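You operate a simulated robot arm through the tools that you are given. There is no shell and no other tool. Be economical: measure what you need, move in short steps, check, and stop when the job is done.

You run a simulated robot arm. Do the job below in one go: nothing can be reset, and whatever is moved stays where it is left.

## Task
Tip the cold soup into the blue bowl, then wipe the large ring.
Fine: leave the green saucepan on the canister worktop; rub the spill off with the green sponge and put it back.

It is judged by the outcome, as a careful person would: the job done as asked, and still so three seconds after it is handed in. It fails if anything else is knocked over, pushed out of place, dropped, spilled or broken.

## Robot
A 7-joint arm with a two-finger parallel gripper, fixed in place. Base frame: the origin is at the foot of the arm, x ahead of it, y to its left, z up; the work surface is at about z = 91. Readings come in cm, rad, newtons and seconds.
With the tool pointing down near the work surface it reaches from about 24 to 68 cm from the base axis. Its first joint turns from -1.152 to 1.152 rad. Payload 2.4 kg.
The tool frame sits at the grasp point between the pads (the TCP): z along the fingers, y along the line on which they close. The tips reach 3 cm beyond it. Largest opening 9.4 cm; finger width 2.8, thickness 1; the body of the gripper, 5 by 9.6 cm, starts 5.5 cm behind the TCP.
Orientation is that of the tool frame in the base frame, as [roll, pitch, yaw] about the fixed x, y, z axes, in that order (R = Rz(yaw) Ry(pitch) Rx(roll)). With the fingers straight down and closing along the base's y, the tool's x points along the base's -x, its y along +y and its z along -z.

## Interface
- The arm moves only by the tool drive_tool. Its argument "steps" is text: rows parted by semicolons, each of 7 numbers parted by spaces: the shift along the tool's x, y, z in units of 150 mm (1.0 is 150 mm), then the turn, a rotation vector about the tool's x, y, z in units of 60 degrees (1.0 is 60 degrees), then the finger opening in cm, from 0 to 9.4. In form: dx dy dz ax ay az jaw; .... A call has 1 to 20 rows; each row is the pose to reach, as a shift and turn from the pose commanded when the call began, along the tool's axes at that moment. A call with a number of a shift or a turn outside -1 to 1 is refused whole. Rows are played at 5 a second. More than 5 cm and 0.15 rad between two rows, or a gripper value outside its range, and nothing of the call is played. Where a pose cannot be reached the arm comes as near as it can. A force on the tool above 90 N (or 10 N above the force at the start of the call, whichever is more), or a blocked arm, ends the call early, and 0.2 s more pass. Each finger travels about 15.3 cm/s and halts on what it meets, pressing with about 24 N; the grip force reading is that of the motor and also rises with nothing between the fingers. The clock runs only during rows and for 0.2 s after the last one: add rows that repeat a pose to give the fingers time. The reply holds the time, the measured pose of the TCP, the force on the tool along the base axes, the opening and the grip force, in the units named above and with some noise.
- Cameras (640 x 400 px; columns grow to the right, rows downward): "scene" is fixed at [2.38, 47.05, 143.15]; the picture's right is [-0.85, -0.52, 0.00], its down [-0.36, 0.59, -0.72] and it looks along [0.38, -0.61, -0.69] (base axes); focal length 214 px, centre (320, 200). "wrist" rides on the gripper at [7.6, 1.4, -10.2] in the tool frame; the picture's right is [-0.18, 0.98, 0.00], its down [-0.75, -0.14, -0.64] and it looks along [-0.63, -0.12, 0.77] (tool axes); focal length 243 px, centre (320, 200). There is no depth. A picture from a camera that has moved, and an enlarged one, comes with that camera's place and axes in the base frame and with its lens.
- grab_frame(camera): a new picture of that camera. No time passes.
- enlarge(camera, box): a new picture of the part [left, top, right, bottom] of that camera's present view, enlarged. No time passes.
- hand_in(): hands the job in; it is judged then, once.

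Go step by step. Nothing tells you positions but the pictures and the camera data: compare them with the known pose of the tool, close in by small moves and look again before you grip or let go. The budget is 120 turns and 76 pictures, counting those below and the enlarged ones. Unless the task says otherwise, let go and move clear before handing in, and close with one line.

The tools are called as name(argument=value, ...) on one line, values as JSON. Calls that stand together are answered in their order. drive_tool: Moves the arm, as the interface text tells. Its arguments: {"type":"object","properties":{"steps":{"type":"string"}},"required":["steps"]} The other tools are called the same way: grab_frame (camera) takes a picture; enlarge (camera, box) takes an enlarged picture of a part of a camera's view; hand_in () hands the job in.

At the start:

```text
t: 0.0
position: [38.93, -10.67, 124.69]
tcp_rot: [-3.142, -0.001, -3.141]
contact_force: [0.3, 0.2, -0.3]
opening: 9.39
grip_force: 0.0
```

scene: 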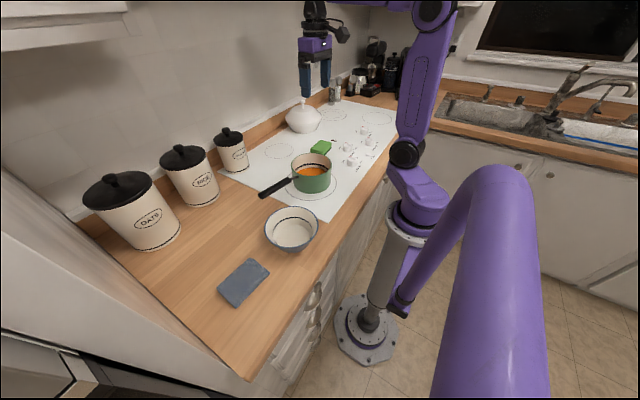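
wrist: 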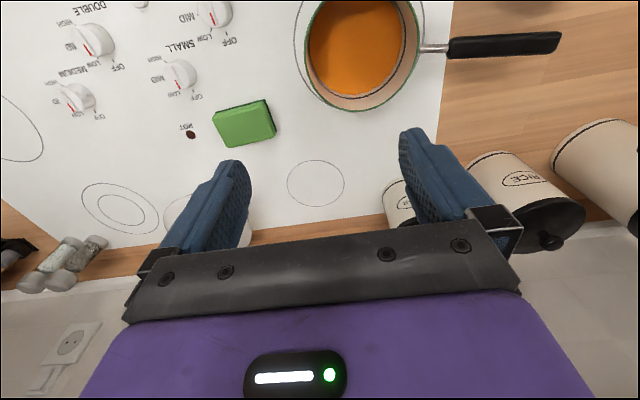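

I see the green saucepan with orange soup on a ring, the bowl on the wood worktop, and the sponge behind the pan. I'll take enlarged views to measure first.

enlarge(camera="scene", box=[220, 80, 420, 205])

enlarge(camera="scene", box=[200, 160, 360, 260])

enlarge(camera="wrist", box=[0, 0, 640, 260])

```text
3.20 times, centred on (320, 142) of scene
camera zoom: at [2.38, 47.05, 143.15], right [-0.85, -0.52, 0.0], down [-0.36, 0.59, -0.72], along [0.38, -0.61, -0.69], focal length 686 px, centre (320, 384)
```

zoom: 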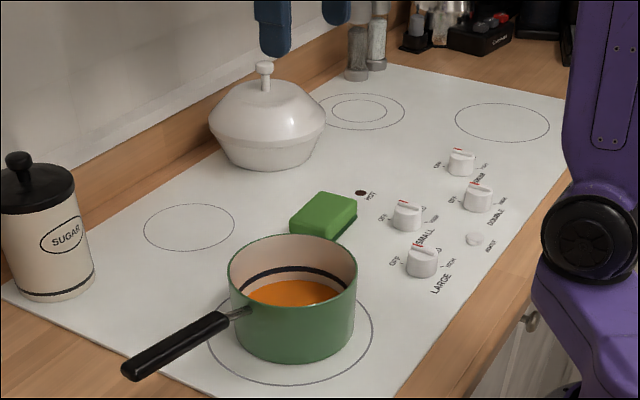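

```text
4.00 times, centred on (280, 210) of scene
camera zoom: at [2.38, 47.05, 143.15], right [-0.85, -0.52, 0.0], down [-0.36, 0.59, -0.72], along [0.38, -0.61, -0.69], focal length 858 px, centre (480, 160)
```

zoom: 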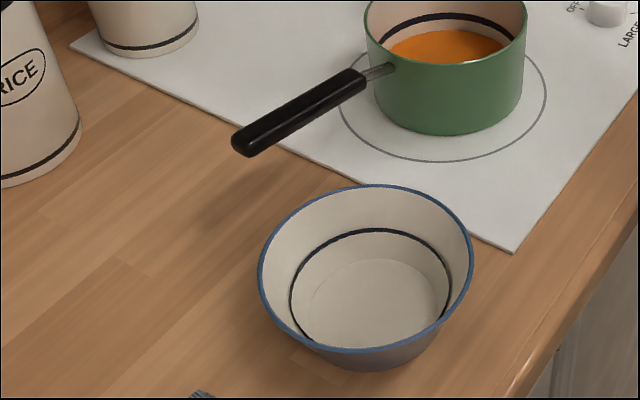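

```text
1.00 times, centred on (320, 130) of wrist
camera zoom: at [31.22, -9.3, 134.96], right [0.18, 0.98, 0.0], down [0.75, -0.14, 0.64], along [0.63, -0.12, -0.77], focal length 243 px, centre (320, 270)
```

zoom: 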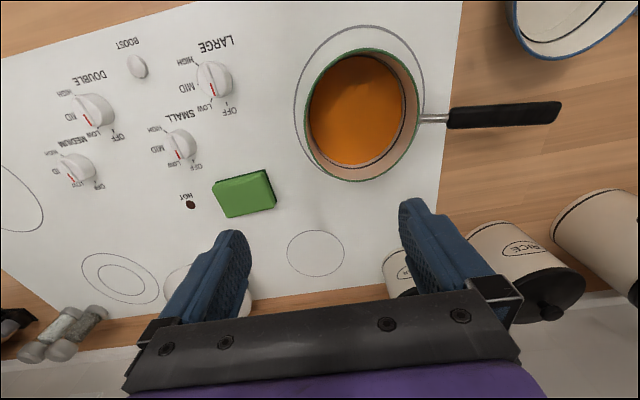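

I put the pan near (37,-4.5) with its rim at z≈101. The handle runs along about +y at z≈100 from y≈5 to 17.5, and the bowl is near (28.7,19.3). First I'll turn the wrist and try the pouring pose empty, high up.

drive_tool(steps="0 0.17 0 0 0 0.137 9.4; 0 0.33 0 0 0 0.274 9.4; 0 0.5 0 0 0 0.411 9.4; 0 0.67 0 0 0 0.548 9.4; 0 0.83 0 0 0 0.685 9.4; 0 1 0 0 0 0.822 9.4")

```text
t: 1.4
position: [38.84, 4.42, 124.6]
tcp_rot: [3.14, 0.001, 2.277]
contact_force: [1.5, -0.5, 0.2]
opening: 9.43
grip_force: 0.1
```

drive_tool(steps="0.25 0.12 0 0 0 0 9.4; 0.5 0.24 0 0 0 0 9.4; 0.75 0.36 0 0 0 0.1 9.4; 1 0.47 0 0 0 0.2 9.4")

drive_tool(steps="0.15 0 0 -0.14 0 0 9.4; 0.3 0 0 -0.28 0 0 9.4; 0.45 0 0 -0.42 0 0 9.4; 0.6 0 0 -0.56 0 0 9.4; 0.6 0 0 -0.7 0 0 9.4; 0.6 0 0 -0.84 0 0 9.4; 0.6 0 0 -0.98 0 0 9.4")

```text
t: 2.4
position: [34.46, 20.47, 124.61]
tcp_rot: [3.142, 0.0, 2.071]
contact_force: [1.2, 0.3, 0.3]
opening: 9.38
grip_force: 0.0
```

```text
t: 4.0
position: [30.1, 28.18, 124.57]
tcp_rot: [2.114, 0.0, 2.071]
contact_force: [0.4, -0.2, 0.5]
opening: 9.39
grip_force: 0.1
```

drive_tool(steps="0 0 0 -0.14 0 0 9.4; 0 0 0 -0.28 0 0 9.4; 0 0 0 -0.42 0 0 9.4; 0 0 0 -0.56 0 0 9.4; 0 0 0 -0.7 0 0 9.4; 0 0 0 -0.84 0 0 9.4; 0 0 0 -0.98 0 0 9.4")

grab_frame(camera="wrist")

grab_frame(camera="scene")

```text
t: 5.6
position: [36.35, 31.43, 131.1]
tcp_rot: [1.128, 0.005, 2.08]
contact_force: [0.0, -0.8, -0.1]
opening: 9.4
grip_force: 0.1
out of reach, approached as far as the arm can: row 2, 3, 4, 5, 6, 7
```

```text
70 pictures are left
camera wrist: at [24.03, 33.18, 128.09], right [-0.28, -0.36, 0.89], down [-0.09, -0.91, -0.4], along [0.96, -0.19, 0.23], focal length 243 px, centre (320, 200)
```

wrist: 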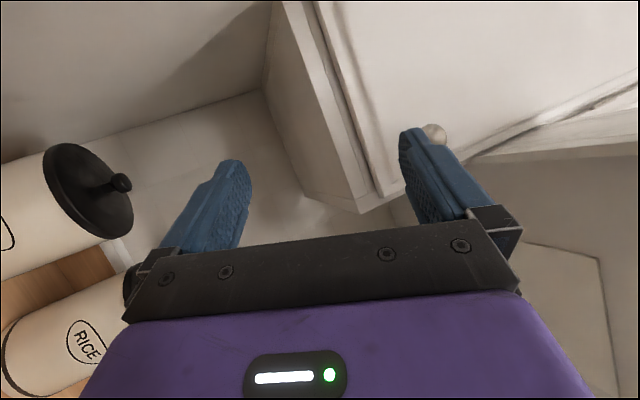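

```text
69 pictures are left
```

scene: 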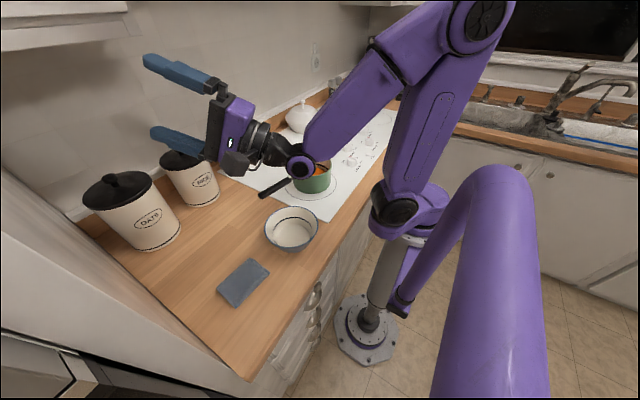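

Pitching forward past about 75° is out of reach here. I'll back out and try a sideways tip, with the fingers turning toward +y and the handle pointing away from the base.

drive_tool(steps="0 0 0 0.14 0 0 9.4; 0 0 0 0.28 0 0 9.4; 0 0 0 0.42 0 0 9.4; 0 0 0 0.56 0 0 9.4; 0 0 0 0.7 0 0 9.4; 0 0 0 0.84 0 0 9.4; 0 0 0 0.98 0 0 9.4")

drive_tool(steps="0 0 0 0.14 0 0 9.4; 0 0 0 0.28 0 0 9.4; 0 0 0 0.42 0 0 9.4; 0 0 0 0.56 0 0 9.4; 0 0 0 0.7 0 0 9.4; 0 0 0 0.84 0 0 9.4; 0 0 0 0.98 0 0 9.4")

drive_tool(steps="0 0.1 0 0 0 -0.14 9.4; 0 0.2 0 0 0 -0.28 9.4; -0.1 0.2 0 0 0 -0.42 9.4; -0.2 0.2 0 0 0 -0.56 9.4; -0.4 0.2 0 0 0 -0.7 9.4; -0.6 0.2 0 0 0 -0.84 9.4; -0.8 0.2 0 0 0 -0.98 9.4")

```text
t: 7.2
position: [37.9, 30.11, 132.53]
tcp_rot: [2.051, 0.151, 2.058]
contact_force: [-4.8, 3.4, -3.5]
opening: 9.4
grip_force: 0.1
out of reach, approached as far as the arm can: row 6
```

```text
t: 8.8
position: [36.53, 31.1, 131.43]
tcp_rot: [3.004, 0.215, 2.053]
contact_force: [0.4, -0.9, 0.6]
opening: 9.38
grip_force: 0.1
out of reach, approached as far as the arm can: row 4, 5, 6, 7
```

```text
t: 10.4
position: [44.5, 22.23, 134.26]
tcp_rot: [-3.018, 0.239, 3.114]
contact_force: [0.2, -0.7, 0.8]
opening: 9.41
grip_force: 0.1
```

drive_tool(steps="0.1 -0.1 0.2 -0.06 0.114 0 9.4; 0.2 -0.2 0.4 -0.118 0.228 0 9.4; 0.33 -0.33 0.6 -0.118 0.228 0 9.4")

drive_tool(steps="0 0 0 -0.14 0 0 9.4; 0 0 0 -0.28 0 0 9.4; 0 0 0 -0.42 0 0 9.4; 0 0 0 -0.56 0 0 9.4; 0 0 0 -0.7 0 0 9.4; 0 0 0 -0.84 0 0 9.4; 0 0 0 -0.98 0 0 9.4")

drive_tool(steps="0 0 0 -0.14 0 0 9.4; 0 0 0 -0.28 0 0 9.4; 0 0 0 -0.42 0 0 9.4; 0 0 0 -0.56 0 0 9.4; 0 0 0 -0.7 0 0 9.4; 0 0 0 -0.84 0 0 9.4; 0 0 0 -0.98 0 0 9.4")

```text
t: 11.2
position: [41.64, 16.84, 125.84]
tcp_rot: [-2.971, 0.188, 3.114]
contact_force: [-0.2, -0.4, 0.2]
opening: 9.38
grip_force: 0.1
out of reach, approached as far as the arm can: row 1, 2, 3
```

```text
t: 12.8
position: [33.53, 33.33, 137.66]
tcp_rot: [2.468, 0.457, 2.801]
contact_force: [0.7, -0.3, -0.3]
opening: 9.4
grip_force: 0.0
out of reach, approached as far as the arm can: row 1, 2, 3, 4, 5, 6, 7
```

```text
t: 14.4
position: [33.7, 33.4, 137.45]
tcp_rot: [1.442, 0.458, 2.804]
contact_force: [0.1, 0.3, -1.0]
opening: 9.41
grip_force: 0.1
out of reach, approached as far as the arm can: row 1, 2, 3, 4, 5
```

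The arm is in an awkward configuration now. I'll check how it looks before recovering.

grab_frame(camera="scene")

```text
68 pictures are left
```

scene: 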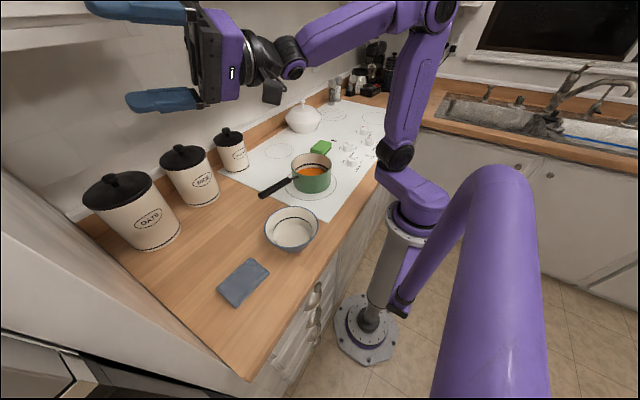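

drive_tool(steps="0 0 0 0.14 0 0 9.4; 0 0 0 0.28 0 0 9.4; 0 0 0 0.42 0 0 9.4; 0 0 0 0.56 0 0 9.4; 0 0 0 0.7 0 0 9.4; 0 0 0 0.84 0 0 9.4; 0 0 0 0.98 0 0 9.4")

drive_tool(steps="0 0 0 0.14 0 0 9.4; 0 0 0 0.28 0 0 9.4; 0 0 0 0.42 0 0 9.4; 0 0 0 0.56 0 0 9.4")

```text
t: 16.0
position: [33.67, 33.39, 137.61]
tcp_rot: [2.47, 0.457, 2.803]
contact_force: [0.0, 0.3, -0.3]
opening: 9.38
grip_force: 0.1
out of reach, approached as far as the arm can: row 3
```

```text
t: 17.0
position: [33.69, 33.51, 137.67]
tcp_rot: [3.055, 0.458, 2.804]
contact_force: [-0.5, 0.4, -0.1]
opening: 9.4
grip_force: 0.1
```

drive_tool(steps="-0.11 -0.2 0.055 0 0.11 0 9.4; -0.22 -0.4 0.11 0 0.22 0 9.4; -0.33 -0.6 0.165 0 0.33 0 9.4; -0.45 -0.82 0.22 0 0.437 0 9.4; -0.45 -0.82 0.22 0 0.437 0 9.4")

```text
t: 18.0
position: [30.64, 28.43, 136.74]
tcp_rot: [3.063, 0.031, 3.095]
contact_force: [-0.5, 0.8, 0.1]
opening: 9.38
grip_force: 0.1
out of reach, approached as far as the arm can: row 4
stopped in row 4: the arm was blocked; the commanded pose is now the measured one
```

drive_tool(steps="-0.2 -0.2 0 0 0 0 9.4; -0.4 -0.4 0 0.03 0 0 9.4; -0.6 -0.7 0 0.075 0.03 0 9.4; -0.6 -1 0 0.075 0.03 0 9.4")

grab_frame(camera="scene")

```text
refused: row 3 steps farther than a row can; nothing moved
```

```text
67 pictures are left
```

scene: 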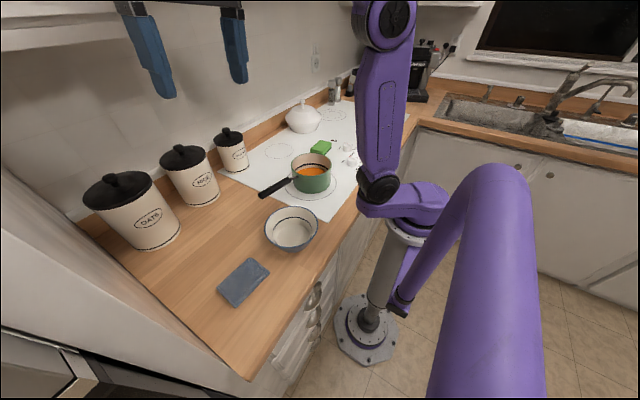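

drive_tool(steps="-0.15 -0.2 0.05 0 0 0 9.4; -0.3 -0.4 0.1 0.03 0 0 9.4; -0.45 -0.6 0.15 0.075 0.03 0 9.4; -0.6 -0.8 0.2 0.075 0.03 0 9.4; -0.6 -1 0.3 0.075 0.03 0 9.4")

drive_tool(steps="0 -0.2 0.05 0 0 0 9.4; 0 -0.4 0.1 0 0 0 9.4; 0 -0.6 0.2 0 0 0 9.4; 0 -0.8 0.3 0 0 0 9.4; 0 -1 0.4 0 0 0 9.4")

```text
t: 18.7
position: [30.37, 27.29, 135.74]
tcp_rot: [3.089, 0.054, -2.977]
contact_force: [-0.5, 0.1, -0.8]
opening: 9.4
grip_force: 0.0
stopped in row 3: the arm was blocked; the commanded pose is now the measured one
```

```text
t: 19.9
position: [33.48, 12.27, 128.68]
tcp_rot: [3.09, 0.05, -2.995]
contact_force: [-0.1, 0.9, -0.6]
opening: 9.41
grip_force: 0.0
```

drive_tool(steps="-0.2 -0.2 0.1 0.05 0.05 0.07 9.4; -0.35 -0.4 0.2 0.05 0.05 0.14 9.4; -0.35 -0.5 0.2 0.05 0.05 0.14 9.4")

drive_tool(steps="0 0 0 -0.14 0 0 9.4; 0 0 0 -0.28 0 0 9.4; 0 0 0 -0.42 0 0 9.4; 0 0 0 -0.56 0 0 9.4; 0 0 0 -0.7 0 0 9.4; 0 0 0 -0.84 0 0 9.4; 0 0 0 -0.98 0 0 9.4")

drive_tool(steps="0 0 0 -0.14 0 0 9.4; 0 0 0 -0.28 0 0 9.4; 0 0 0 -0.42 0 0 9.4; 0 0 0 -0.56 0 0 9.4; 0 0 0 -0.7 0 0 9.4; 0 0 0 -0.84 0 0 9.4")

```text
t: 20.7
position: [40.1, 5.92, 125.61]
tcp_rot: [-3.141, -0.007, 3.141]
contact_force: [-0.4, -0.4, -0.4]
opening: 9.43
grip_force: 0.0
```

```text
t: 22.3
position: [40.13, 6.02, 125.76]
tcp_rot: [2.112, -0.004, -3.139]
contact_force: [-0.4, 0.8, 0.0]
opening: 9.38
grip_force: 0.1
```

```text
t: 23.7
position: [40.08, 5.95, 125.72]
tcp_rot: [1.233, -0.005, 3.142]
contact_force: [-1.0, 0.4, 0.7]
opening: 9.39
grip_force: 0.1
```

drive_tool(steps="0 -0.19 0.07 0 0 0 9.4; 0 -0.38 0.15 0 0 0 9.4; 0 -0.57 0.22 0 0 0 9.4; 0 -0.57 0.42 0 0 0 9.4; 0 -0.57 0.62 0 0 0 9.4; 0 -0.57 0.75 0 0 0 9.4")

grab_frame(camera="scene")

```text
t: 25.1
position: [40.15, 19.42, 121.4]
tcp_rot: [1.235, -0.007, -3.139]
contact_force: [-0.1, 0.7, -0.9]
opening: 9.41
grip_force: 0.0
```

```text
66 pictures are left
```

scene: 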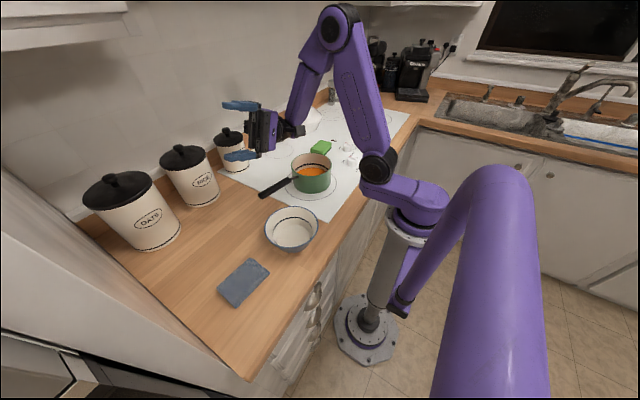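

drive_tool(steps="0 -0.19 -0.07 0 0 0 9.4; 0 -0.38 -0.13 0 0 0 9.4; 0 -0.57 -0.2 0 0 0 9.4; 0 -0.57 -0.2 -0.13 0 0 9.4; 0 -0.57 -0.2 -0.26 0 0 9.4")

```text
t: 26.3
position: [42.67, 18.22, 111.88]
tcp_rot: [1.106, 0.0, 3.135]
contact_force: [-1.6, 5.0, 0.3]
opening: 9.44
grip_force: 0.0
out of reach, approached as far as the arm can: row 4, 5
```

The pouring pose at about (40,19,112) tilted 110° is reachable. I'll back out the same way and go to the handle with yaw about -99°.

drive_tool(steps="0 0.2 -0.05 0 0 0 9.4; 0 0.4 -0.1 0.1 0 0 9.4; 0 0.6 -0.15 0.2 0 0 9.4; 0 0.83 -0.19 0.34 0 0 9.4; 0 0.83 -0.19 0.48 0 0 9.4; 0 0.83 -0.19 0.62 0 0 9.4; 0 0.83 -0.19 0.76 0 0 9.4; 0 0.83 -0.19 0.9 0 0 9.4")

```text
t: 28.1
position: [40.14, 9.87, 120.94]
tcp_rot: [1.907, -0.007, 3.141]
contact_force: [0.1, 0.3, -0.7]
opening: 9.38
grip_force: 0.1
out of reach, approached as far as the arm can: row 1
```

drive_tool(steps="0 0 0 0.14 0 0 9.4; 0 0 0 0.28 0 0 9.4; 0 0 0 0.42 0 0 9.4; 0 0 0 0.56 0 0 9.4; 0 0 0 0.7 0 0 9.4; 0 0 0 0.84 0 0 9.4; 0 0 0 0.98 0 0 9.4")

drive_tool(steps="0 0 0 0.1 0 0 9.4; 0 0 0 0.199 0 0 9.4")

drive_tool(steps="0 0 0 0 0 -0.14 9.4; 0 0 0 0 0 -0.28 9.4; 0 0 0 0 0 -0.42 9.4; 0 0 0 0 0 -0.56 9.4; 0 0 0 0 0 -0.7 9.4; 0 0 0 0 0 -0.84 9.4; 0 0 0 0 0 -0.98 9.4")

```text
t: 29.7
position: [40.09, 9.91, 120.92]
tcp_rot: [2.933, -0.005, 3.14]
contact_force: [0.0, -0.4, -0.1]
opening: 9.38
grip_force: 0.1
```

```text
t: 30.3
position: [40.07, 9.94, 120.91]
tcp_rot: [-3.14, -0.008, -3.139]
contact_force: [0.3, 0.4, 0.8]
opening: 9.41
grip_force: 0.0
```

```text
t: 31.9
position: [40.04, 10.11, 120.93]
tcp_rot: [3.136, -0.001, -2.11]
contact_force: [-0.3, -0.4, 0.4]
opening: 9.44
grip_force: 0.0
```

drive_tool(steps="0 0 0 0 0 -0.13 9.4; 0 0 0 0 0 -0.26 9.4; 0 0 0 0 0 -0.372 9.4; 0 0 0 0 0 -0.372 9.4")

grab_frame(camera="wrist")

enlarge(camera="scene", box=[240, 120, 360, 195])

```text
t: 32.9
position: [40.17, 9.93, 121.02]
tcp_rot: [3.135, 0.0, -1.724]
contact_force: [0.0, 0.7, 0.2]
opening: 9.42
grip_force: 0.2
```

```text
65 pictures are left
camera wrist: at [37.55, 2.45, 131.26], right [-0.94, 0.33, 0.01], down [0.26, 0.72, 0.64], along [0.21, 0.61, -0.77], focal length 243 px, centre (320, 200)
```

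wrist: 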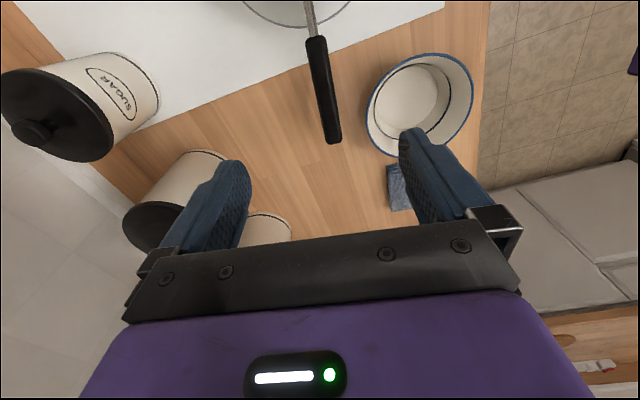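

```text
5.33 times, centred on (300, 158) of scene
camera zoom: at [2.38, 47.05, 143.15], right [-0.85, -0.52, 0.0], down [-0.36, 0.59, -0.72], along [0.38, -0.61, -0.69], focal length 1144 px, centre (427, 427)
```

zoom: 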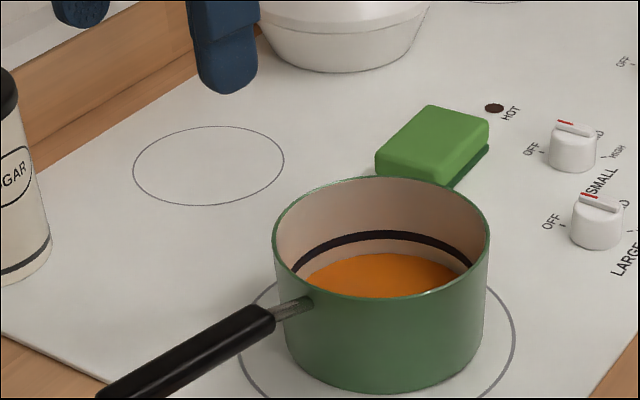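

The handle is centred below the fingers, with its near end at (39,5.5). I'll descend to z=106 above (39.2,7.1) and look again.

drive_tool(steps="0.1 0.02 0.25 0 0 0 9.4; 0.196 0.035 0.5 0 0 0 9.4; 0.196 0.035 0.75 0 0 0 7; 0.196 0.035 1 0 0 0 6; 0.196 0.035 1 0 0 0 6")

grab_frame(camera="wrist")

enlarge(camera="scene", box=[240, 120, 360, 195])

```text
t: 34.1
position: [39.08, 6.91, 105.92]
tcp_rot: [3.134, -0.001, -1.725]
contact_force: [-0.3, 0.3, 0.8]
opening: 5.98
grip_force: 0.0
```

```text
63 pictures are left
camera wrist: at [36.46, -0.54, 116.24], right [-0.94, 0.33, 0.01], down [0.26, 0.72, 0.64], along [0.21, 0.61, -0.77], focal length 243 px, centre (320, 200)
```

wrist: 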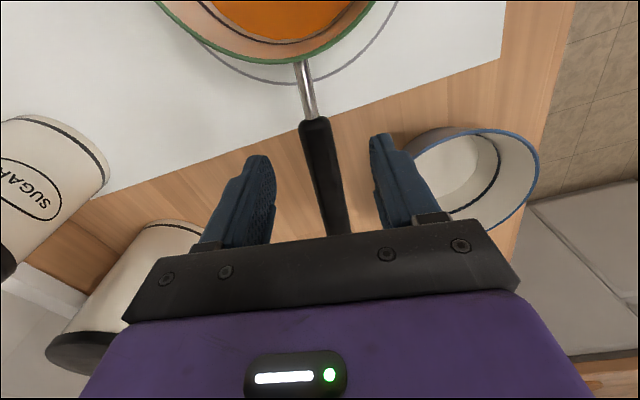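

```text
5.33 times, centred on (300, 158) of scene
camera zoom: at [2.38, 47.05, 143.15], right [-0.85, -0.52, 0.0], down [-0.36, 0.59, -0.72], along [0.38, -0.61, -0.69], focal length 1144 px, centre (427, 427)
```

zoom: 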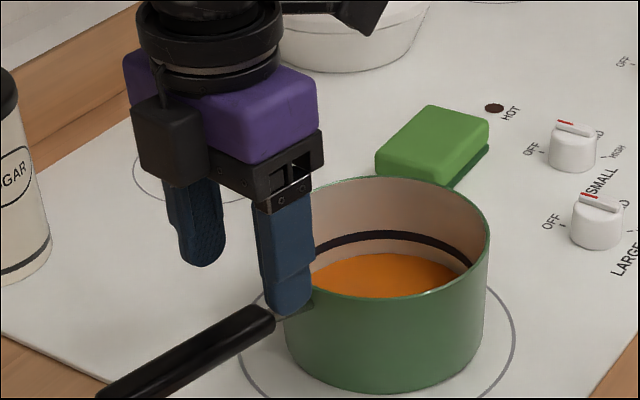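

drive_tool(steps="0 0 0.2 0 0 0 6; 0 0 0.4 0 0 0 6; 0 0 0.4 0 0 0 4; 0 0 0.4 0 0 0 2; 0 0 0.4 0 0 0 0; 0 0 0.4 0 0 0 0; 0 0 0.4 0 0 0 0")

grab_frame(camera="wrist")

enlarge(camera="scene", box=[240, 120, 360, 195])

```text
t: 35.7
position: [38.81, 7.15, 99.86]
tcp_rot: [3.134, 0.0, -1.726]
contact_force: [1.0, 0.0, -0.5]
opening: 2.82
grip_force: 24.2
```

```text
61 pictures are left
camera wrist: at [36.33, -0.36, 110.17], right [-0.94, 0.33, 0.01], down [0.26, 0.72, 0.64], along [0.21, 0.61, -0.77], focal length 243 px, centre (320, 200)
```

wrist: 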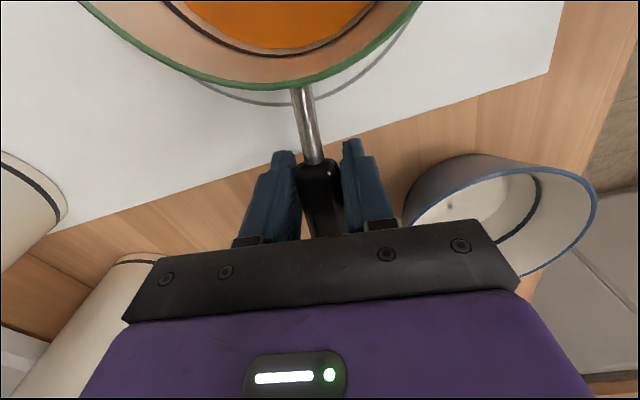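

```text
5.33 times, centred on (300, 158) of scene
camera zoom: at [2.38, 47.05, 143.15], right [-0.85, -0.52, 0.0], down [-0.36, 0.59, -0.72], along [0.38, -0.61, -0.69], focal length 1144 px, centre (427, 427)
```

zoom: 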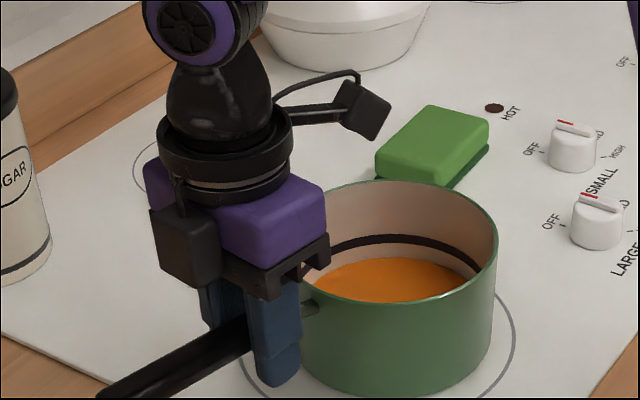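

Gripped at 2.8 cm. A small test lift will show whether the pan droops.

drive_tool(steps="0 0 -0.04 0 0 0 0; 0 0 -0.08 0 0 0 0; 0 0 -0.12 0 0 0 0; 0 0 -0.12 0 0 0 0; 0 0 -0.12 0 0 0 0")

grab_frame(camera="wrist")

enlarge(camera="scene", box=[240, 120, 360, 195])

```text
t: 36.9
position: [39.05, 7.21, 101.75]
tcp_rot: [3.135, -0.001, -1.724]
contact_force: [0.4, 1.4, 2.1]
opening: 2.37
grip_force: 23.6
```

```text
59 pictures are left
camera wrist: at [36.42, -0.26, 112.0], right [-0.94, 0.33, 0.01], down [0.26, 0.72, 0.64], along [0.21, 0.61, -0.77], focal length 243 px, centre (320, 200)
```

wrist: 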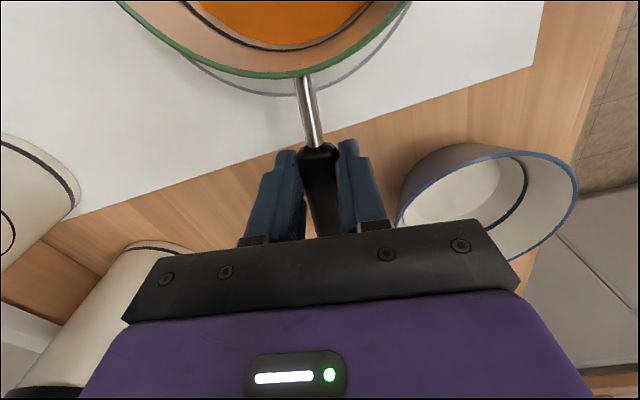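

```text
5.33 times, centred on (300, 158) of scene
camera zoom: at [2.37, 47.05, 143.15], right [-0.85, -0.52, 0.0], down [-0.36, 0.59, -0.72], along [0.38, -0.61, -0.69], focal length 1144 px, centre (427, 427)
```

zoom: 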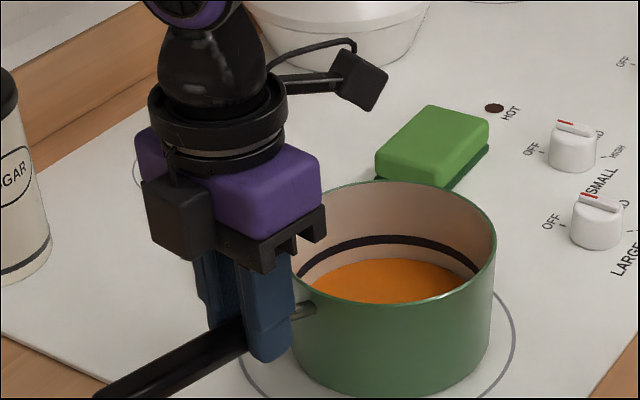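

The opening shrank and it isn't clear that the pan rose. I'll look closer.

enlarge(camera="scene", box=[270, 145, 340, 195])

enlarge(camera="wrist", box=[200, 60, 440, 260])

```text
8.00 times, centred on (305, 170) of scene
camera zoom: at [2.37, 47.05, 143.15], right [-0.85, -0.52, 0.0], down [-0.36, 0.59, -0.72], along [0.38, -0.61, -0.69], focal length 1716 px, centre (440, 440)
```

zoom: 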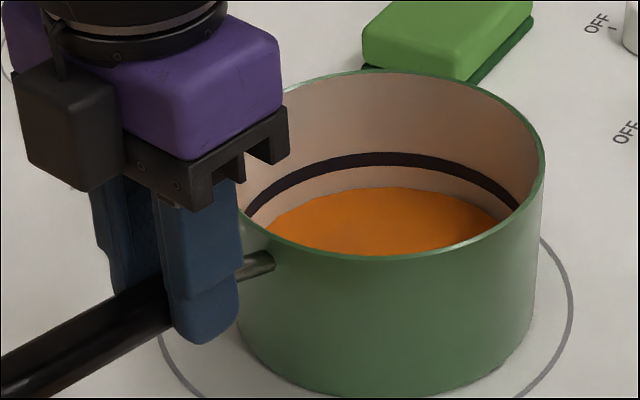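

```text
2.00 times, centred on (320, 160) of wrist
camera zoom: at [36.42, -0.26, 112.0], right [-0.94, 0.33, 0.01], down [0.26, 0.72, 0.64], along [0.21, 0.61, -0.77], focal length 485 px, centre (320, 280)
```

zoom: 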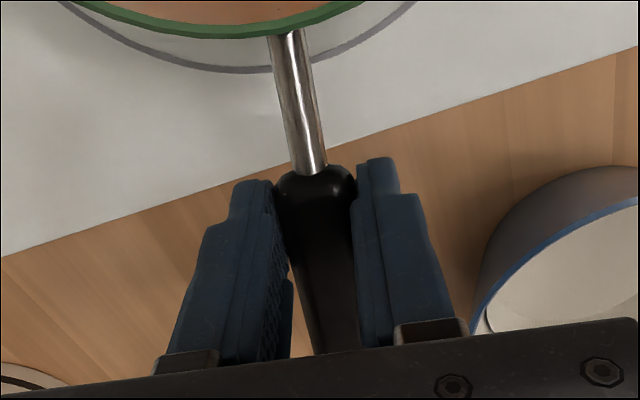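

The contact looks too high on a round handle: the axis seems nearer z≈98. I'll open and re-grip lower.

drive_tool(steps="0 0 0 0 0 0 5; 0 0 0 0 0 0 5; 0 0 0.13 0 0 0 5; 0 0 0.26 0 0 0 5; 0 0 0.26 0 0 0 2; 0 0 0.26 0 0 0 0; 0 0 0.26 0 0 0 0; 0 0 0.26 0 0 0 0; 0 0 0.26 0 0 0 0")

drive_tool(steps="0 0 -0.02 0 0 0 0; 0 0 -0.04 0 0 0 0; 0 0 -0.06 0 0 0 0; 0 0 -0.06 0 0 0 0")

enlarge(camera="scene", box=[270, 145, 340, 195])

enlarge(camera="wrist", box=[200, 60, 440, 260])

```text
t: 38.9
position: [39.03, 7.24, 97.89]
tcp_rot: [3.134, -0.001, -1.724]
contact_force: [-1.6, 0.7, 9.1]
opening: 2.84
grip_force: 23.9
```

```text
t: 39.9
position: [38.94, 7.16, 98.75]
tcp_rot: [3.136, 0.0, -1.724]
contact_force: [0.2, 0.8, -5.5]
opening: 2.83
grip_force: 24.0
```

```text
8.00 times, centred on (305, 170) of scene
camera zoom: at [2.38, 47.05, 143.15], right [-0.85, -0.52, 0.0], down [-0.36, 0.59, -0.72], along [0.38, -0.61, -0.69], focal length 1716 px, centre (440, 440)
```

zoom: 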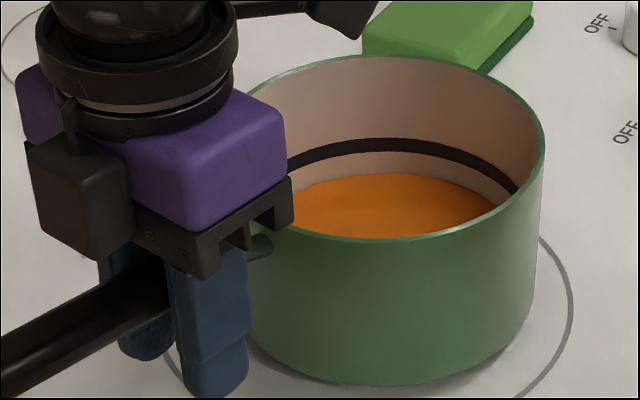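

```text
2.00 times, centred on (320, 160) of wrist
camera zoom: at [36.46, -0.26, 108.98], right [-0.94, 0.33, 0.01], down [0.26, 0.72, 0.64], along [0.21, 0.61, -0.77], focal length 485 px, centre (320, 280)
```

zoom: 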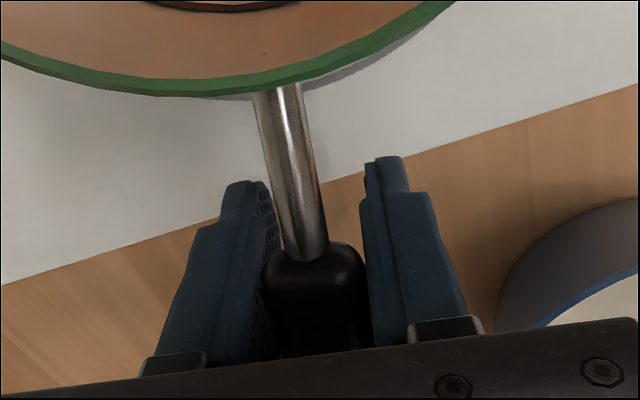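

The pan lifts level now. I'll keep lifting gently and watch for slip.

drive_tool(steps="0 0 -0.05 0 0 0 0; 0 0 -0.1 0 0 0 0; 0 0 -0.15 0 0 0 0; 0 0 -0.2 0 0 0 0; 0 0 -0.25 0 0 0 0; 0 0 -0.25 0 0 0 0")

enlarge(camera="scene", box=[240, 120, 360, 195])

enlarge(camera="wrist", box=[200, 60, 440, 260])

```text
t: 41.3
position: [39.11, 7.18, 102.54]
tcp_rot: [3.136, 0.0, -1.724]
contact_force: [0.6, 0.4, -5.2]
opening: 2.85
grip_force: 23.7
```

```text
5.33 times, centred on (300, 158) of scene
camera zoom: at [2.38, 47.05, 143.15], right [-0.85, -0.52, 0.0], down [-0.36, 0.59, -0.72], along [0.38, -0.61, -0.69], focal length 1144 px, centre (427, 427)
```

zoom: 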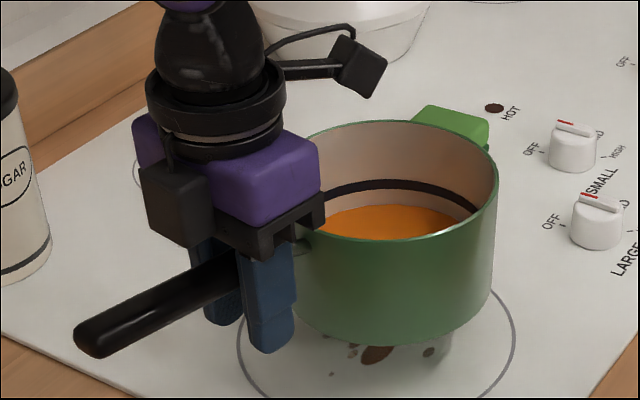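

```text
2.00 times, centred on (320, 160) of wrist
camera zoom: at [36.5, -0.33, 112.75], right [-0.94, 0.33, 0.01], down [0.26, 0.72, 0.64], along [0.21, 0.61, -0.77], focal length 485 px, centre (320, 280)
```

zoom: 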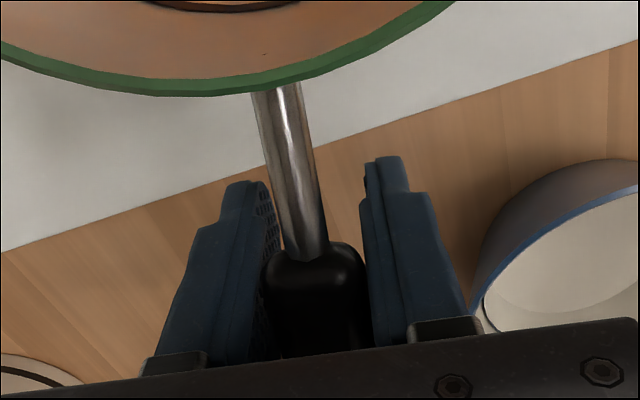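

Firm grip, and a brown spill shows underneath. I'll raise to z≈114 and turn the pan so its handle points away from the base.

drive_tool(steps="0 0 -0.1 0 0 0 0; 0 0 -0.2 0 0 0 0; 0 0 -0.3 0 0 0 0; 0 0 -0.4 0 0 0 0; 0 0 -0.5 0 0 0 0; 0 0 -0.6 0 0 0 0; 0 0 -0.7 0 0 0 0; 0 0 -0.77 0 0 0 0")

drive_tool(steps="0 0 0 0 0 0.08 0; 0 0 0 0 0 0.16 0; 0 0 0 0 0 0.24 0; 0 0 0 0 0 0.32 0; 0 0 0 0 0 0.4 0; 0 0 0 0 0 0.48 0; 0 0 0 0 0 0.56 0; 0 0 0 0 0 0.64 0; 0 0 0 0 0 0.72 0; 0 0 0 0 0 0.8 0; 0 0 0 0 0 0.88 0; 0 0 0 0 0 0.96 0; 0 0 0 0 0 0.96 0")

grab_frame(camera="scene")

```text
t: 43.1
position: [39.0, 7.07, 114.19]
tcp_rot: [3.135, 0.001, -1.725]
contact_force: [-0.5, 0.1, -5.1]
opening: 2.8
grip_force: 24.3
```

```text
t: 45.9
position: [39.0, 7.24, 114.0]
tcp_rot: [3.139, -0.005, -2.733]
contact_force: [-0.1, 0.6, -4.8]
opening: 2.85
grip_force: 23.7
```

```text
51 pictures are left
```

scene: 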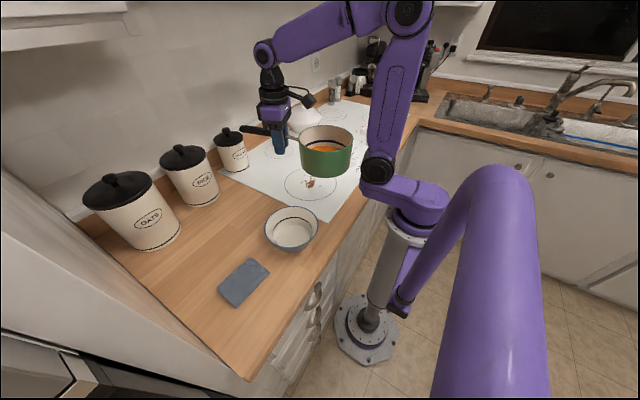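

drive_tool(steps="-0.06 0.1 0 0 0 0.06 0; -0.12 0.2 0 0 0 0.12 0; -0.18 0.3 0 0 0 0.18 0; -0.24 0.4 0 0 0 0.24 0; -0.3 0.5 0 0 0 0.3 0; -0.36 0.6 0 0 0 0.36 0; -0.43 0.74 0 0 0 0.39 0; -0.43 0.74 0 0 0 0.39 0")

grab_frame(camera="scene")

grab_frame(camera="wrist")

```text
t: 47.7
position: [40.49, 19.9, 113.95]
tcp_rot: [3.14, -0.006, -3.138]
contact_force: [0.8, 0.2, -5.9]
opening: 2.81
grip_force: 24.1
```

```text
50 pictures are left
```

scene: 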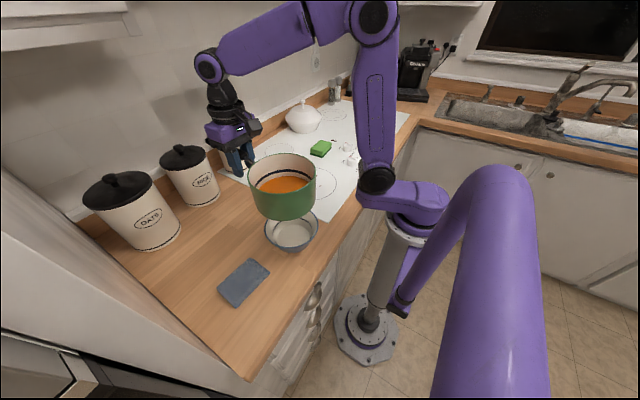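

```text
49 pictures are left
camera wrist: at [32.92, 21.15, 124.33], right [0.18, 0.98, 0.0], down [0.76, -0.14, 0.64], along [0.63, -0.12, -0.77], focal length 243 px, centre (320, 200)
```

wrist: 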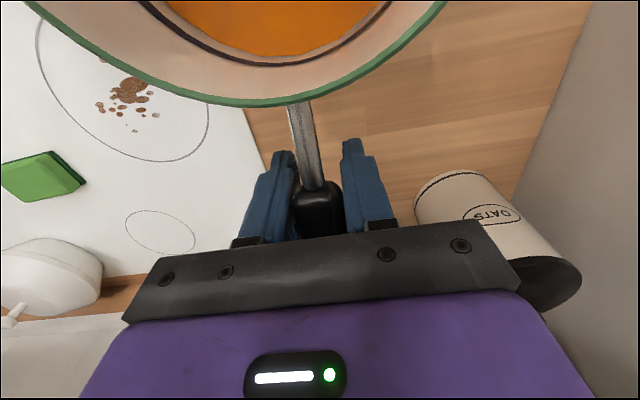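

The pan is over the bowl and the spill is clearly visible on the large ring. I'll shift to start the pour so the -y lip sits above the bowl, then tilt gradually.

drive_tool(steps="-0.02 0.1 0.05 0 0 0 0; -0.04 0.2 0.1 0 0 0 0; -0.05 0.3 0.15 0 0 0 0; -0.05 0.4 0.2 0 0 0 0; -0.05 0.5 0.27 0 0 0 0; -0.05 0.5 0.27 -0.083 0 0 0; -0.05 0.5 0.27 -0.167 0 0 0; -0.05 0.5 0.27 -0.25 0 0 0; -0.05 0.5 0.27 -0.333 0 0 0; -0.05 0.5 0.27 -0.417 0 0 0; -0.05 0.5 0.27 -0.5 0 0 0; -0.05 0.5 0.27 -0.5 0 0 0")

grab_frame(camera="scene")

```text
t: 50.3
position: [41.17, 27.43, 110.0]
tcp_rot: [2.617, -0.006, -3.139]
contact_force: [0.4, -0.4, -5.5]
opening: 2.85
grip_force: 24.1
```

```text
48 pictures are left
```

scene: 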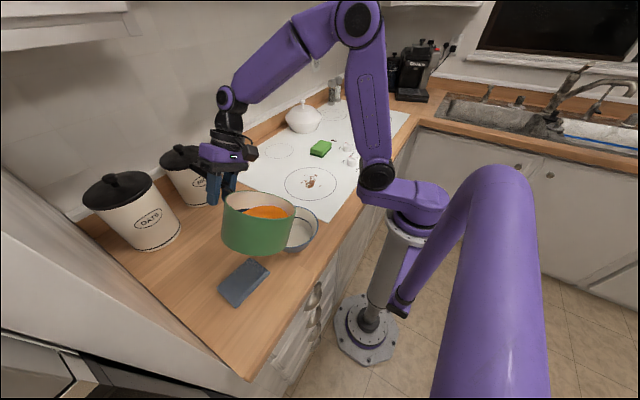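

drive_tool(steps="0 0 0 -0.05 0 0 0; 0 0 0 -0.1 0 0 0; 0 0 0 -0.15 0 0 0; 0 0 0 -0.2 0 0 0; 0 0 0 -0.25 0 0 0; 0 0 0 -0.25 0 0 0")

enlarge(camera="scene", box=[200, 160, 360, 260])

```text
t: 51.7
position: [41.12, 27.39, 109.99]
tcp_rot: [2.354, -0.006, -3.139]
contact_force: [-0.3, 0.0, -5.0]
opening: 2.83
grip_force: 24.2
```

```text
4.00 times, centred on (280, 210) of scene
camera zoom: at [2.38, 47.05, 143.15], right [-0.85, -0.52, 0.0], down [-0.36, 0.59, -0.72], along [0.38, -0.61, -0.69], focal length 858 px, centre (480, 160)
```

zoom: 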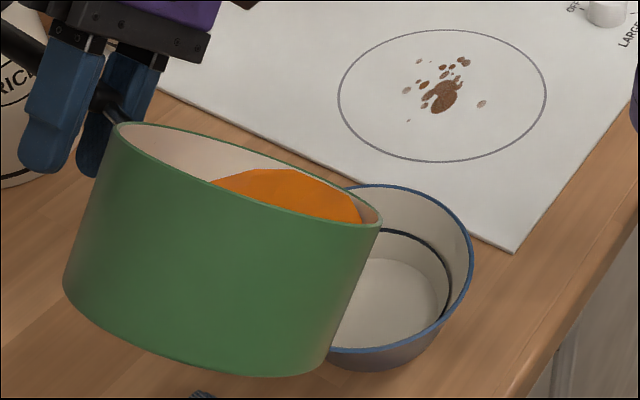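

The soup is almost at the lip, which is above the bowl. I'll continue slowly.

drive_tool(steps="0 0 0 -0.03 0 0 0; 0 0 0 -0.06 0 0 0; 0 0 0 -0.09 0 0 0; 0 0 0 -0.12 0 0 0; 0 0 0 -0.15 0 0 0; 0 0 0 -0.15 0 0 0; 0 0 0 -0.15 0 0 0")

enlarge(camera="scene", box=[200, 160, 360, 260])

```text
t: 53.3
position: [41.26, 27.34, 109.99]
tcp_rot: [2.198, -0.008, -3.138]
contact_force: [0.7, -0.3, -5.3]
opening: 2.81
grip_force: 23.5
```

```text
4.00 times, centred on (280, 210) of scene
camera zoom: at [2.38, 47.05, 143.15], right [-0.85, -0.52, 0.0], down [-0.36, 0.59, -0.72], along [0.38, -0.61, -0.69], focal length 858 px, centre (480, 160)
```

zoom: 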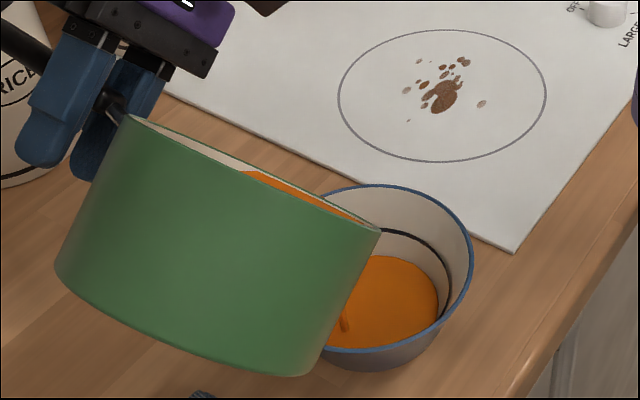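

Pouring lands in the bowl. Continuing the tilt to about 75° while following the lip.

drive_tool(steps="0 -0.013 -0.017 -0.04 0 0 0; 0 -0.026 -0.034 -0.08 0 0 0; 0 -0.039 -0.052 -0.12 0 0 0; 0 -0.052 -0.07 -0.16 0 0 0; 0 -0.065 -0.087 -0.2 0 0 0; 0 -0.078 -0.104 -0.24 0 0 0; 0 -0.09 -0.12 -0.28 0 0 0; 0 -0.103 -0.14 -0.32 0 0 0; 0 -0.114 -0.156 -0.35 0 0 0; 0 -0.114 -0.156 -0.35 0 0 0")

enlarge(camera="scene", box=[200, 160, 360, 260])

```text
t: 55.5
position: [41.28, 24.4, 110.04]
tcp_rot: [1.831, -0.005, -3.138]
contact_force: [-0.7, 0.2, -3.8]
opening: 2.82
grip_force: 23.5
```

```text
4.00 times, centred on (280, 210) of scene
camera zoom: at [2.38, 47.05, 143.15], right [-0.85, -0.52, 0.0], down [-0.36, 0.59, -0.72], along [0.38, -0.61, -0.69], focal length 858 px, centre (480, 160)
```

zoom: 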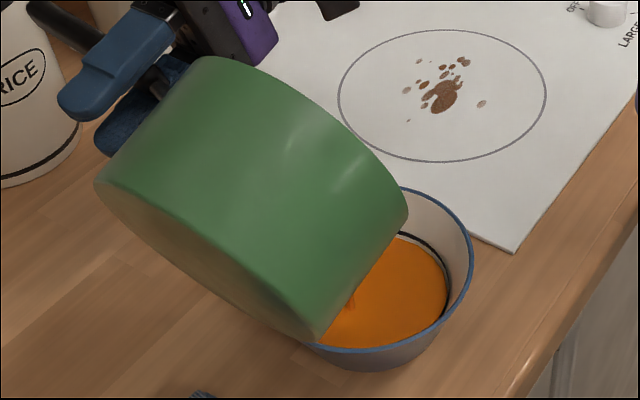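

drive_tool(steps="0 -0.006 -0.021 -0.045 0 0 0; 0 -0.011 -0.042 -0.09 0 0 0; 0 -0.017 -0.063 -0.135 0 0 0; 0 -0.022 -0.083 -0.18 0 0 0; 0 -0.028 -0.104 -0.225 0 0 0; 0 -0.034 -0.125 -0.27 0 0 0; 0 -0.039 -0.146 -0.315 0 0 0; 0 -0.045 -0.167 -0.36 0 0 0; 0 -0.05 -0.19 -0.405 0 0 0; 0 -0.056 -0.21 -0.45 0 0 0; 0 -0.061 -0.23 -0.5 0 0 0; 0 -0.067 -0.25 -0.55 0 0 0; 0 -0.067 -0.25 -0.55 0 0 0; 0 -0.067 -0.25 -0.55 0 0 0; 0 -0.067 -0.25 -0.55 0 0 0; 0 -0.067 -0.25 -0.55 0 0 0")

enlarge(camera="scene", box=[200, 160, 360, 260])

```text
t: 58.9
position: [41.18, 20.58, 110.0]
tcp_rot: [1.254, -0.007, -3.139]
contact_force: [0.3, -1.0, -3.3]
opening: 2.84
grip_force: 24.0
```

```text
4.00 times, centred on (280, 210) of scene
camera zoom: at [2.38, 47.05, 143.15], right [-0.85, -0.52, 0.0], down [-0.36, 0.59, -0.72], along [0.38, -0.61, -0.69], focal length 858 px, centre (480, 160)
```

zoom: 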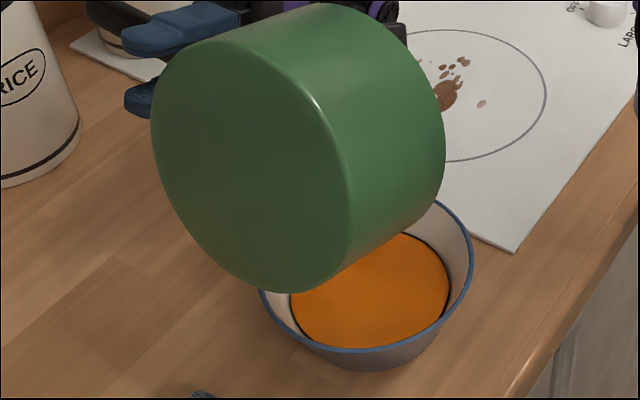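

The stream has stopped. I'll untilt back along the same path.

drive_tool(steps="0 0 0 0 0 0 0; 0 0 0 0 0 0 0; 0 0 0 0 0 0 0; 0 -0.01 0.03 0.12 0 0 0; 0 -0.02 0.06 0.24 0 0 0; 0 -0.03 0.1 0.36 0 0 0; 0 -0.04 0.13 0.48 0 0 0; 0 -0.05 0.16 0.6 0 0 0; 0 -0.06 0.19 0.72 0 0 0; 0 -0.07 0.22 0.84 0 0 0; 0 -0.082 0.254 0.97 0 0 0; 0 -0.082 0.254 0.97 0 0 0")

enlarge(camera="scene", box=[200, 160, 360, 260])

```text
t: 61.5
position: [41.27, 24.69, 110.09]
tcp_rot: [2.272, -0.005, -3.137]
contact_force: [-0.4, 0.5, -3.7]
opening: 2.84
grip_force: 24.0
```

```text
4.00 times, centred on (280, 210) of scene
camera zoom: at [2.38, 47.05, 143.15], right [-0.85, -0.52, 0.0], down [-0.36, 0.59, -0.72], along [0.38, -0.61, -0.69], focal length 858 px, centre (480, 160)
```

zoom: 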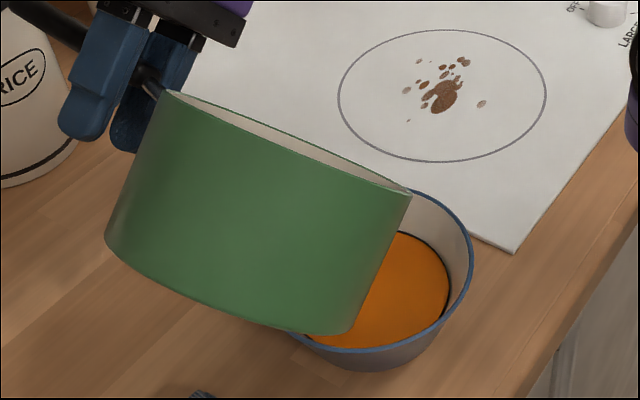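

drive_tool(steps="0 0.03 -0.02 0.12 0 0 0; 0 0.06 -0.04 0.24 0 0 0; 0 0.09 -0.07 0.36 0 0 0; 0 0.12 -0.1 0.48 0 0 0; 0 0.153 -0.129 0.6 0 0 0; 0 0.153 -0.129 0.72 0 0 0; 0 0.153 -0.129 0.83 0 0 0; 0 0.153 -0.129 0.83 0 0 0")

grab_frame(camera="scene")

grab_frame(camera="wrist")

```text
t: 63.3
position: [41.33, 24.47, 113.0]
tcp_rot: [3.141, -0.007, -3.138]
contact_force: [-0.2, -0.4, -3.4]
opening: 2.84
grip_force: 24.2
```

```text
42 pictures are left
```

scene: 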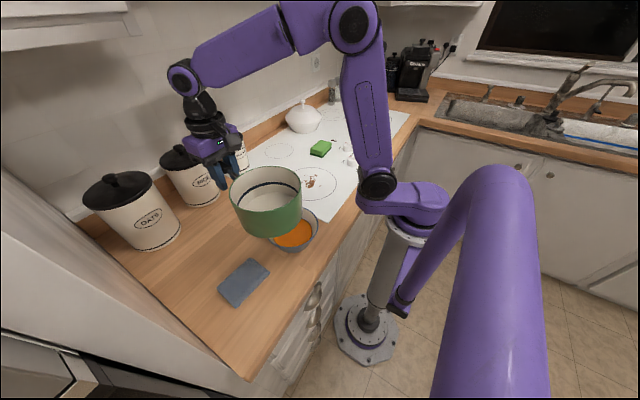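

```text
41 pictures are left
camera wrist: at [33.62, 25.86, 123.38], right [0.18, 0.98, 0.0], down [0.76, -0.14, 0.64], along [0.63, -0.12, -0.77], focal length 243 px, centre (320, 200)
```

wrist: 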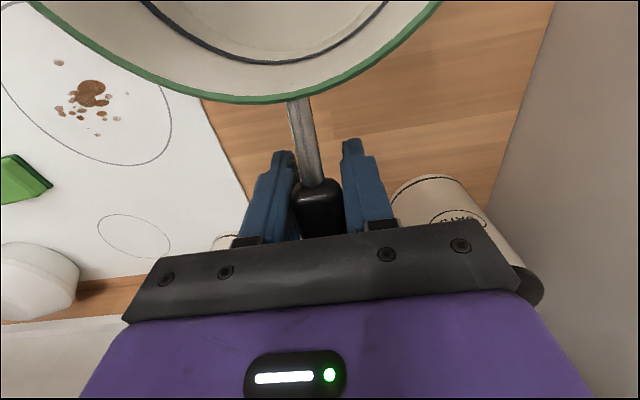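

The pan is empty. I'll set it on the wood near (47,20) with the handle along +y, clear of the bowl, canisters and cloth.

drive_tool(steps="-0.04 0.05 0 0 0 -0.12 0; -0.08 0.1 0 0 0 -0.24 0; -0.12 0.15 0 0 0 -0.36 0; -0.16 0.2 0 0 0 -0.48 0; -0.2 0.26 0 0 0 -0.6 0; -0.24 0.33 0 0 0 -0.72 0; -0.28 0.4 0 0 0 -0.84 0; -0.33 0.47 0 0 0 -0.96 0; -0.33 0.47 0 0 0 -0.98 0")

drive_tool(steps="0 0 0 0 0 -0.12 0; 0 0 0 0 0 -0.24 0; 0 0 0 0 0 -0.36 0; 0 0 0 0 0 -0.44 0; 0 0 0 0 0 -0.44 0")

grab_frame(camera="scene")

```text
t: 65.3
position: [46.13, 31.63, 112.97]
tcp_rot: [3.135, 0.0, -2.111]
contact_force: [0.1, 0.1, -2.8]
opening: 2.84
grip_force: 24.0
```

```text
t: 66.5
position: [46.25, 31.63, 112.99]
tcp_rot: [3.137, 0.0, -1.649]
contact_force: [0.2, -0.7, -3.6]
opening: 2.84
grip_force: 24.0
```

```text
40 pictures are left
```

scene: 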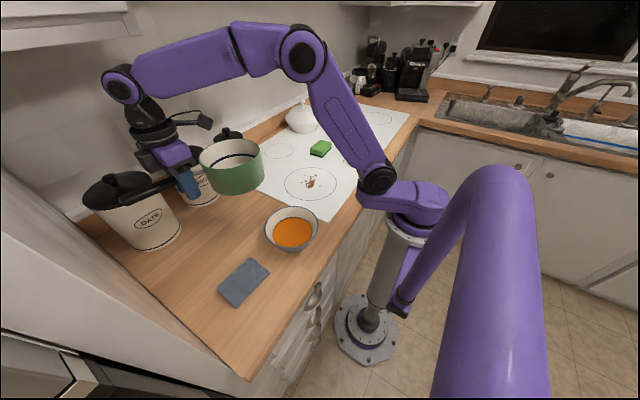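

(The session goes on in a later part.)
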